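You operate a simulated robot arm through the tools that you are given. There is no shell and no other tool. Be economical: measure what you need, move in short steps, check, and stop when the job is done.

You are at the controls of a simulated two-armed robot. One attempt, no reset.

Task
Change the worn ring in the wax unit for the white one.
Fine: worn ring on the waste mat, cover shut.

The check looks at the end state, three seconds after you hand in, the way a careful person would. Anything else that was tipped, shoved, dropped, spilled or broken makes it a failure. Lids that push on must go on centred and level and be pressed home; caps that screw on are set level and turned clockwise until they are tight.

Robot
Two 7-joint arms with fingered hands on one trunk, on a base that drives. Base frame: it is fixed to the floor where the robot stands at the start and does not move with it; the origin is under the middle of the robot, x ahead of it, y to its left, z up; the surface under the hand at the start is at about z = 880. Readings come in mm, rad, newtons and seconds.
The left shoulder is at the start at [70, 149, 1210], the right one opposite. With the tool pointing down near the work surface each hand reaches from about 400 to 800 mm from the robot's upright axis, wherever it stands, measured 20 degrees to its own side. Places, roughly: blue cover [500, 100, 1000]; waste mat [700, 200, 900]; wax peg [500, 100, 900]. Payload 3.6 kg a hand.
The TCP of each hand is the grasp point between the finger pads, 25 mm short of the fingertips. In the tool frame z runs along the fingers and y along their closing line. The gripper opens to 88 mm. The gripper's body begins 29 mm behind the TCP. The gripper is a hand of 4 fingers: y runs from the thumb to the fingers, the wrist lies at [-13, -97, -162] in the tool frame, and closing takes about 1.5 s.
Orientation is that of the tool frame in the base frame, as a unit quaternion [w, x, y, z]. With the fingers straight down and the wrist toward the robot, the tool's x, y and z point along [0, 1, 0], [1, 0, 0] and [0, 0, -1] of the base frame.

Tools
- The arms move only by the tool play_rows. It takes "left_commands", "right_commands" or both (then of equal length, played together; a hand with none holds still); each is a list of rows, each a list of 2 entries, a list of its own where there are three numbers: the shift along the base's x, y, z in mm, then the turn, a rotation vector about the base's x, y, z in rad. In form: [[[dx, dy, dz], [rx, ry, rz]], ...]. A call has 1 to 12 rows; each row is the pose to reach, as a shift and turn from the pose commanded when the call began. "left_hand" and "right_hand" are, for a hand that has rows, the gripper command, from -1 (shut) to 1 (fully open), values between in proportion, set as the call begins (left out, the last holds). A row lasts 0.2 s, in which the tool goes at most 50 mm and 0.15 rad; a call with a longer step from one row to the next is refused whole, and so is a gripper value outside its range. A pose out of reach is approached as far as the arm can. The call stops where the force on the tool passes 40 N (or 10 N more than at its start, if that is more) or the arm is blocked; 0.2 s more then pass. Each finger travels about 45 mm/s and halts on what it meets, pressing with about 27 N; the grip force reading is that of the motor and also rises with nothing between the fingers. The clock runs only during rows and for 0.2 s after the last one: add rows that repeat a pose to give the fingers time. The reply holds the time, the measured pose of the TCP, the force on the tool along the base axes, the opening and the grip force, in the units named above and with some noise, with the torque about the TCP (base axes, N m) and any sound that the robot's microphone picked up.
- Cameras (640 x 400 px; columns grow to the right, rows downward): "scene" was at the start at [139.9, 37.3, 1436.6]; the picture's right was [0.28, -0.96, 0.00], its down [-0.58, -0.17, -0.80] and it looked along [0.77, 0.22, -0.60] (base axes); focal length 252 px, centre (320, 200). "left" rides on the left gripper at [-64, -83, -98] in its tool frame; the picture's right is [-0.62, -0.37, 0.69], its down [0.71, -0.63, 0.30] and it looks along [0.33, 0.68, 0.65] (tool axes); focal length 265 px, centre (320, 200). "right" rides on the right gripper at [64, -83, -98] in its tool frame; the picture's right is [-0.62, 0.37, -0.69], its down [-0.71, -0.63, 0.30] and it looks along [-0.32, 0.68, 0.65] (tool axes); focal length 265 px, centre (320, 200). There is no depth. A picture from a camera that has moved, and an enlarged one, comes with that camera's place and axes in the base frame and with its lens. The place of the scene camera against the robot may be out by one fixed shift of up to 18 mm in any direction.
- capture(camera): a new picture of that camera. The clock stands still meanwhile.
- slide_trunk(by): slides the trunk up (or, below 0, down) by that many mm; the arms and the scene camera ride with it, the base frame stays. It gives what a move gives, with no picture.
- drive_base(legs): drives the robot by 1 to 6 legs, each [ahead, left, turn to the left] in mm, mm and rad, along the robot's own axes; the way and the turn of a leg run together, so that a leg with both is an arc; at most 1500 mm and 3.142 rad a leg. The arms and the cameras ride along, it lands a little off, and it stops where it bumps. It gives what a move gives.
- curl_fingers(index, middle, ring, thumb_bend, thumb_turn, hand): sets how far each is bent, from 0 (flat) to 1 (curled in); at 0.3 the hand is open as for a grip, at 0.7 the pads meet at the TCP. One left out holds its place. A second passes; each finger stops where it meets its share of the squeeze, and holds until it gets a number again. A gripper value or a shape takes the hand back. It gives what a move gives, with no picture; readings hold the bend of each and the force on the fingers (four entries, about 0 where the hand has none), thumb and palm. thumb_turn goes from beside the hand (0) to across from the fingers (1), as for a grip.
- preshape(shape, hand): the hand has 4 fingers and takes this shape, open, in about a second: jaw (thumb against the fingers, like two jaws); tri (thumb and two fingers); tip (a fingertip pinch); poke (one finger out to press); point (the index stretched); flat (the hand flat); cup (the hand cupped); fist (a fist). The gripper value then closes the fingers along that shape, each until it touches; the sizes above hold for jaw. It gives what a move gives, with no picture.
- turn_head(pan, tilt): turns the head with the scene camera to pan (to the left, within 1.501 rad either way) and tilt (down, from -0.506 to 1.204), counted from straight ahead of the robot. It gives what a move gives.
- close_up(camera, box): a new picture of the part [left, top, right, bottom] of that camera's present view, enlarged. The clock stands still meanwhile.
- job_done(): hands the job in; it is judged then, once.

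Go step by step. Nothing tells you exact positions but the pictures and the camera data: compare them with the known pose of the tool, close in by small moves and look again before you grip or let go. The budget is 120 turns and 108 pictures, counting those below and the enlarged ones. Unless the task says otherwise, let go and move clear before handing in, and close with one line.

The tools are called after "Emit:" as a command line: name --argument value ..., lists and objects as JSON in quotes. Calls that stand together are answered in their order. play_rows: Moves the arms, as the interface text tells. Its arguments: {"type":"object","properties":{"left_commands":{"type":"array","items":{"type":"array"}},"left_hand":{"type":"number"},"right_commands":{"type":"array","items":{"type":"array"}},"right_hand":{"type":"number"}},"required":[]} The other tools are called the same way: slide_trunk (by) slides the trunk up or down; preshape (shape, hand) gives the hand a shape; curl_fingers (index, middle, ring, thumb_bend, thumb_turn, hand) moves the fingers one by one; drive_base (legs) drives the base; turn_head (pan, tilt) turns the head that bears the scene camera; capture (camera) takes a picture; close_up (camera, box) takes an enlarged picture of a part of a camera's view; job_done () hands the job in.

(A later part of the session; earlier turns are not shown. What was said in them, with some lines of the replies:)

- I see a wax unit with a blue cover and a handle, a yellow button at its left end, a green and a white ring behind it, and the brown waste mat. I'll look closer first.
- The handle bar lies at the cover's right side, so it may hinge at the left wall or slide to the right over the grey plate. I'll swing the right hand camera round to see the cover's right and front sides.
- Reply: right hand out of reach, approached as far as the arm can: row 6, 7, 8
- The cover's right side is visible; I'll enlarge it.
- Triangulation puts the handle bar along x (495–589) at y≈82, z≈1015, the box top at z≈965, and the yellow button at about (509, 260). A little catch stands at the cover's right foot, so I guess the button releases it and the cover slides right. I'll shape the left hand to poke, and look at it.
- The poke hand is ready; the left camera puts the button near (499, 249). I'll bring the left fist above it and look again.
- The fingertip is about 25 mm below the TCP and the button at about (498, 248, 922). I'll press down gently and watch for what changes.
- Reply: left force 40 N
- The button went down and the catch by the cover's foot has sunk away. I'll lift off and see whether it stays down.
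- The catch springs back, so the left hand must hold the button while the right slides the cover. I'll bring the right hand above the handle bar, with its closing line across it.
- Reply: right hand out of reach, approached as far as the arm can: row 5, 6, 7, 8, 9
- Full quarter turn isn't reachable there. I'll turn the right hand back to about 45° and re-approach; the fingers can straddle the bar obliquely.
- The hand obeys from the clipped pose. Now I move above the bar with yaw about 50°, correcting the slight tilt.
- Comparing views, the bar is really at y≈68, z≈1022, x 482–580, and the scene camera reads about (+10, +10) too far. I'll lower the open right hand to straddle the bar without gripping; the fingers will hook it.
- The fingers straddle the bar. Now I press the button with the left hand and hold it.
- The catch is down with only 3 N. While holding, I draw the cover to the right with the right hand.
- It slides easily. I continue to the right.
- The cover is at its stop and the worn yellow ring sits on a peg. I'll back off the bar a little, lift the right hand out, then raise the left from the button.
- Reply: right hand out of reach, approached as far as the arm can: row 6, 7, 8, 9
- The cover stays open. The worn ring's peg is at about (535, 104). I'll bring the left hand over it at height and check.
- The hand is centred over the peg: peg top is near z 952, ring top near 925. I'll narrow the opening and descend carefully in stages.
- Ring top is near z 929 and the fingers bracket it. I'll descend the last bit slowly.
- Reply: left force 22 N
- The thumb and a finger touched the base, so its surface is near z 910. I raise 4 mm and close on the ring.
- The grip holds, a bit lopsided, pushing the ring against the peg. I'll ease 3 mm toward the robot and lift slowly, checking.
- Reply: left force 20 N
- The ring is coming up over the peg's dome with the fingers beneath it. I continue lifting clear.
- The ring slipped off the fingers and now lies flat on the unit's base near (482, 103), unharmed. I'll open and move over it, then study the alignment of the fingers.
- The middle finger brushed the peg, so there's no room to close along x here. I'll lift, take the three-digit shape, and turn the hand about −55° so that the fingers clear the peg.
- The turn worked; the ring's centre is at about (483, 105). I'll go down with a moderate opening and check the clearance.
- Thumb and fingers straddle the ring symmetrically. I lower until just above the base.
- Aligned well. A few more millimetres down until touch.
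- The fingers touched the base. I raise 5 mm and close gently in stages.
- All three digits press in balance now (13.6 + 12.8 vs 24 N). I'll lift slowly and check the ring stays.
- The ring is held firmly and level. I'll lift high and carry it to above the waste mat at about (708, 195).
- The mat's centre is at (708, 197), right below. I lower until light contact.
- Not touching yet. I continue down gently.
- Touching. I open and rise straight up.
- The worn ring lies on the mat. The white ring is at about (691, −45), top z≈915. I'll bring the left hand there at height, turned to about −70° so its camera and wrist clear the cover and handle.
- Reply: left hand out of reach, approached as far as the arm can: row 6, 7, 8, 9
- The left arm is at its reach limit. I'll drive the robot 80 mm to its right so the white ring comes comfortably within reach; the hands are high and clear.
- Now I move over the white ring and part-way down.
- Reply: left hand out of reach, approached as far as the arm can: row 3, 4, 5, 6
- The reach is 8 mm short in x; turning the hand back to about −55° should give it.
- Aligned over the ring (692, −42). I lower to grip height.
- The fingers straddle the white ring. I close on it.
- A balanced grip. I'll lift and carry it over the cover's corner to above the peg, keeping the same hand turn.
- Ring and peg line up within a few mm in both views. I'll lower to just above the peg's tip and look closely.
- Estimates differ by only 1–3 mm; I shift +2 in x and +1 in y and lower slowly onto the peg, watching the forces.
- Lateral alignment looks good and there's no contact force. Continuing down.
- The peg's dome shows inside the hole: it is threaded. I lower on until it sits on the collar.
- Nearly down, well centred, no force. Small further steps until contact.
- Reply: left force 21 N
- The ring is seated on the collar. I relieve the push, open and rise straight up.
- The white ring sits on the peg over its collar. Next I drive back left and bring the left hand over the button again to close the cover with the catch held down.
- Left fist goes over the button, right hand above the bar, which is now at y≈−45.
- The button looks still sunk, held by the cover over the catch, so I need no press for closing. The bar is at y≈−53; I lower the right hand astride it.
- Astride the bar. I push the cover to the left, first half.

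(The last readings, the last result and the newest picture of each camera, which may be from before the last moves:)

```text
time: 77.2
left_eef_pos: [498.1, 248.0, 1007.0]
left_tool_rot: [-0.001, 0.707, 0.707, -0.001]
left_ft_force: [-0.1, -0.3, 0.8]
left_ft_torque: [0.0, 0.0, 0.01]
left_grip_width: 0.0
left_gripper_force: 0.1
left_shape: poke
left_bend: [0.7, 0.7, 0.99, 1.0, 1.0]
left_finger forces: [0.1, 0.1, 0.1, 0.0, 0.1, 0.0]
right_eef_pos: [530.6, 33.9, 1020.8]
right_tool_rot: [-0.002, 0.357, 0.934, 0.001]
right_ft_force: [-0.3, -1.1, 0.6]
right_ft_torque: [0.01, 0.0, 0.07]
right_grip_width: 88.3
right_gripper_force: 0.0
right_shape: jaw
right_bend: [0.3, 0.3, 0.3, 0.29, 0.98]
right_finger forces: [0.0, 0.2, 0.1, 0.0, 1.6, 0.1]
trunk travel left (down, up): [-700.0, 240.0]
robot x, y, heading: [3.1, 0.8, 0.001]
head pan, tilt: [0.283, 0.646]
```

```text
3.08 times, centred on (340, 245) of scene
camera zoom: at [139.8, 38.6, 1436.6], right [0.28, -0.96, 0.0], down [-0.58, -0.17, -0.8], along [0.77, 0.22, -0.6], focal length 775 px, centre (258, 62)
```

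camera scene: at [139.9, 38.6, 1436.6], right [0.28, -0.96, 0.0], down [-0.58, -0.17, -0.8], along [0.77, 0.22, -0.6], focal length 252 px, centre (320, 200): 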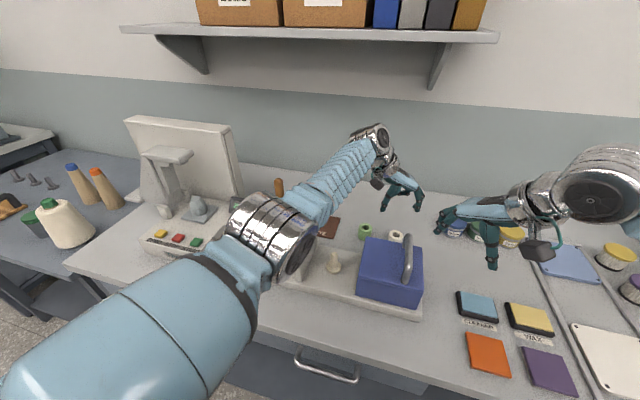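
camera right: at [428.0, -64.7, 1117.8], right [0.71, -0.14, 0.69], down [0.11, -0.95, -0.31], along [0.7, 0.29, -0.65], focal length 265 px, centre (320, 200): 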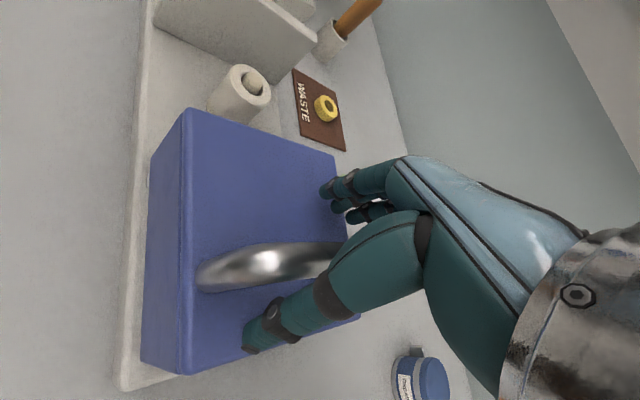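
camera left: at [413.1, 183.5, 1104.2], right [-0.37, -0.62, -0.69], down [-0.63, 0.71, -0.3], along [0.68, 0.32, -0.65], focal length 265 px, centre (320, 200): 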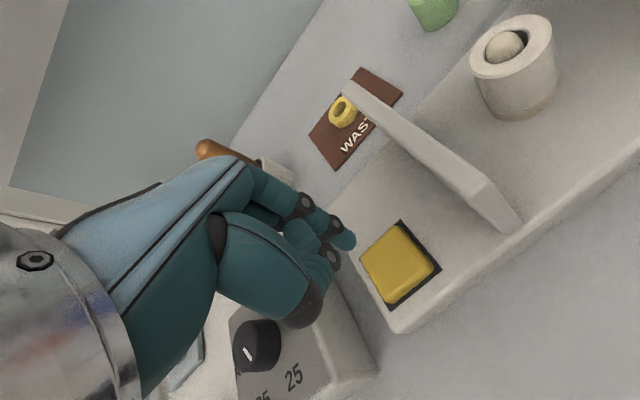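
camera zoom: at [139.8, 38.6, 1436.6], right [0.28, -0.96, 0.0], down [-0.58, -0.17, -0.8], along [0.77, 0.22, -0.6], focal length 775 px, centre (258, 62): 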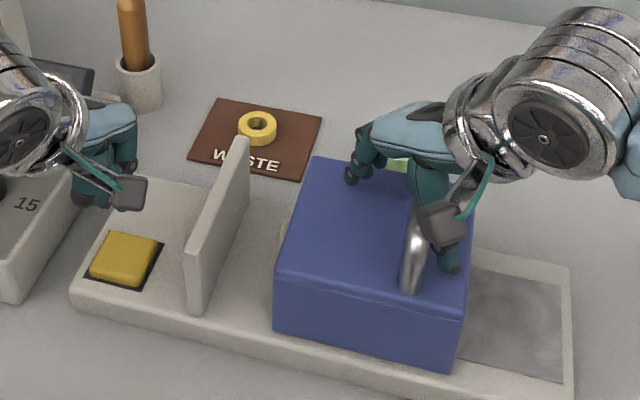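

It's sliding with very little force and clears the ring. I carry on until it meets the wall.

Emit:
play_rows --right_commands '[[[0, 10, 0], [0, 0, 0]], [[0, 20, 0], [0, 0, 0]], [[0, 30, 0], [0, 0, 0]], [[0, 40, 0], [0, 0, 0]], [[0, 48, 0], [0, 0, 0]], [[0, 54, 0], [0, 0, 0]], [[0, 60, 0], [0, 0, 0]], [[0, 65, 0], [0, 0, 0]]]'

Emit:
close_up --camera "scene" --box '[240, 180, 440, 310]'

```text
time: 79.0
left_eef_pos: [496.7, 245.3, 1009.3]
left_tool_rot: [-0.001, 0.707, 0.708, -0.001]
left_ft_force: [-0.2, 0.1, -0.3]
left_ft_torque: [0.02, 0.02, 0.01]
left_grip_width: 0.0
left_gripper_force: 0.2
left_shape: poke
left_bend: [0.7, 0.7, 0.99, 1.0, 1.0]
left_finger forces: [0.0, 0.0, 0.1, 0.0, 0.0, 0.1]
right_eef_pos: [531.4, 95.2, 1021.6]
right_tool_rot: [-0.001, 0.358, 0.934, 0.0]
right_ft_force: [-0.9, -16.1, -1.0]
right_ft_torque: [0.21, -0.03, 0.41]
right_grip_width: 88.1
right_gripper_force: 0.0
right_shape: jaw
right_bend: [0.3, 0.3, 0.3, 0.22, 1.0]
right_finger forces: [0.0, 0.0, 0.0, 0.0, 13.3, 0.1]
trunk travel left (down, up): [-700.0, 240.0]
robot x, y, heading: [-2.0, 1.8, -0.0]
head pan, tilt: [0.283, 0.646]
```

```text
3.08 times, centred on (340, 245) of scene
camera zoom: at [139.8, 34.0, 1436.7], right [0.28, -0.96, 0.0], down [-0.58, -0.17, -0.8], along [0.77, 0.23, -0.6], focal length 775 px, centre (258, 62)
```

zoom: 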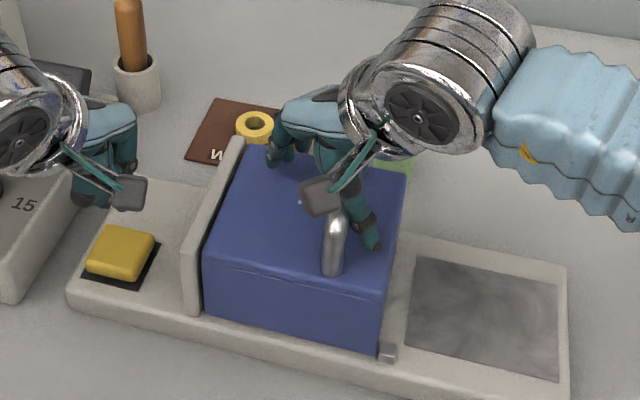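

The cover meets the wall at 16 N and the catch has popped up behind it: shut. I centre the right hand off the bar, lift clear, and raise the left hand too.

Emit:
play_rows --right_commands '[[[0, -8, 0], [0, 0, 0]], [[0, -16, 0], [0, 0, 0]], [[0, -16, 0], [0, 0, 0]], [[0, -16, 20], [0, 0, 0]], [[0, -16, 50], [0, 0, 0]], [[0, -16, 90], [0, 0, 0]], [[0, -40, 110], [0, 0, 0]], [[0, -80, 110], [0, 0, 0]], [[0, -125, 110], [0, 0, 0]], [[0, -170, 110], [0, 0, 0]]]' --left_commands '[[[0, 0, 15], [0, 0, 0]], [[0, 0, 40], [0, 0, 0]], [[0, 0, 80], [0, 0, 0]], [[0, 0, 120], [0, 0, 0]], [[0, 20, 150], [0, 0, 0]], [[0, 40, 150], [0, 0, 0]], [[0, 60, 150], [0, 0, 0]], [[0, 80, 150], [0, 0, 0]], [[0, 80, 150], [0, 0, 0]], [[0, 80, 150], [0, 0, 0]]]'

Emit:
capture --camera "scene"

Emit:
close_up --camera "scene" --box '[240, 180, 440, 310]'

```text
time: 81.2
left_eef_pos: [499.4, 325.8, 1160.8]
left_tool_rot: [0.0, 0.707, 0.708, 0.0]
left_ft_force: [-0.2, -0.7, -0.1]
left_ft_torque: [0.01, 0.0, 0.02]
left_grip_width: 0.2
left_gripper_force: 0.0
left_shape: poke
left_bend: [0.7, 0.7, 0.99, 1.0, 1.0]
left_finger forces: [0.0, 0.0, 0.0, 0.0, 0.0, 0.0]
right_eef_pos: [534.3, -71.9, 1132.9]
right_tool_rot: [-0.001, 0.356, 0.934, 0.002]
right_ft_force: [-0.1, 0.5, -0.1]
right_ft_torque: [-0.01, 0.04, 0.0]
right_grip_width: 88.0
right_gripper_force: 0.0
right_shape: jaw
right_bend: [0.3, 0.3, 0.3, 0.3, 0.98]
right_finger forces: [0.1, 0.1, 0.0, 0.1, 0.0, 0.0]
trunk travel left (down, up): [-700.0, 240.0]
robot x, y, heading: [-0.2, -0.9, -0.0]
head pan, tilt: [0.283, 0.646]
```

```text
23 pictures are left
camera scene: at [139.1, 35.9, 1436.8], right [0.28, -0.96, 0.0], down [-0.58, -0.17, -0.8], along [0.77, 0.22, -0.6], focal length 252 px, centre (320, 200)
```

scene: 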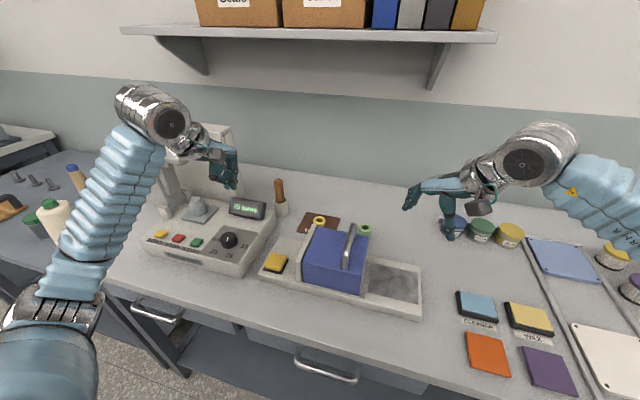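

```text
3.08 times, centred on (340, 245) of scene
camera zoom: at [139.1, 35.9, 1436.8], right [0.28, -0.96, 0.0], down [-0.58, -0.17, -0.8], along [0.77, 0.22, -0.6], focal length 775 px, centre (258, 62)
```

zoom: 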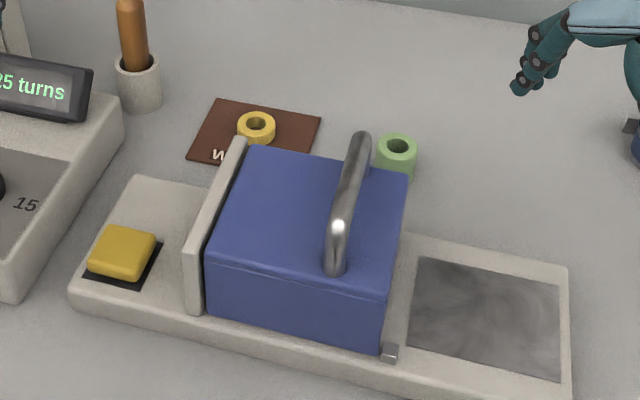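

The cover is shut with the catch up, the worn ring is on the waste mat, and both hands are clear. I'm handing in.

Emit:
job_done

```text
The job is handed in.
```

The white ring is on the wax peg and seated on its collar. The worn ring is on the waste mat and the cover is shut with its catch up; the worn ring slipped onto the unit's base once during removal, with no damage I could see.
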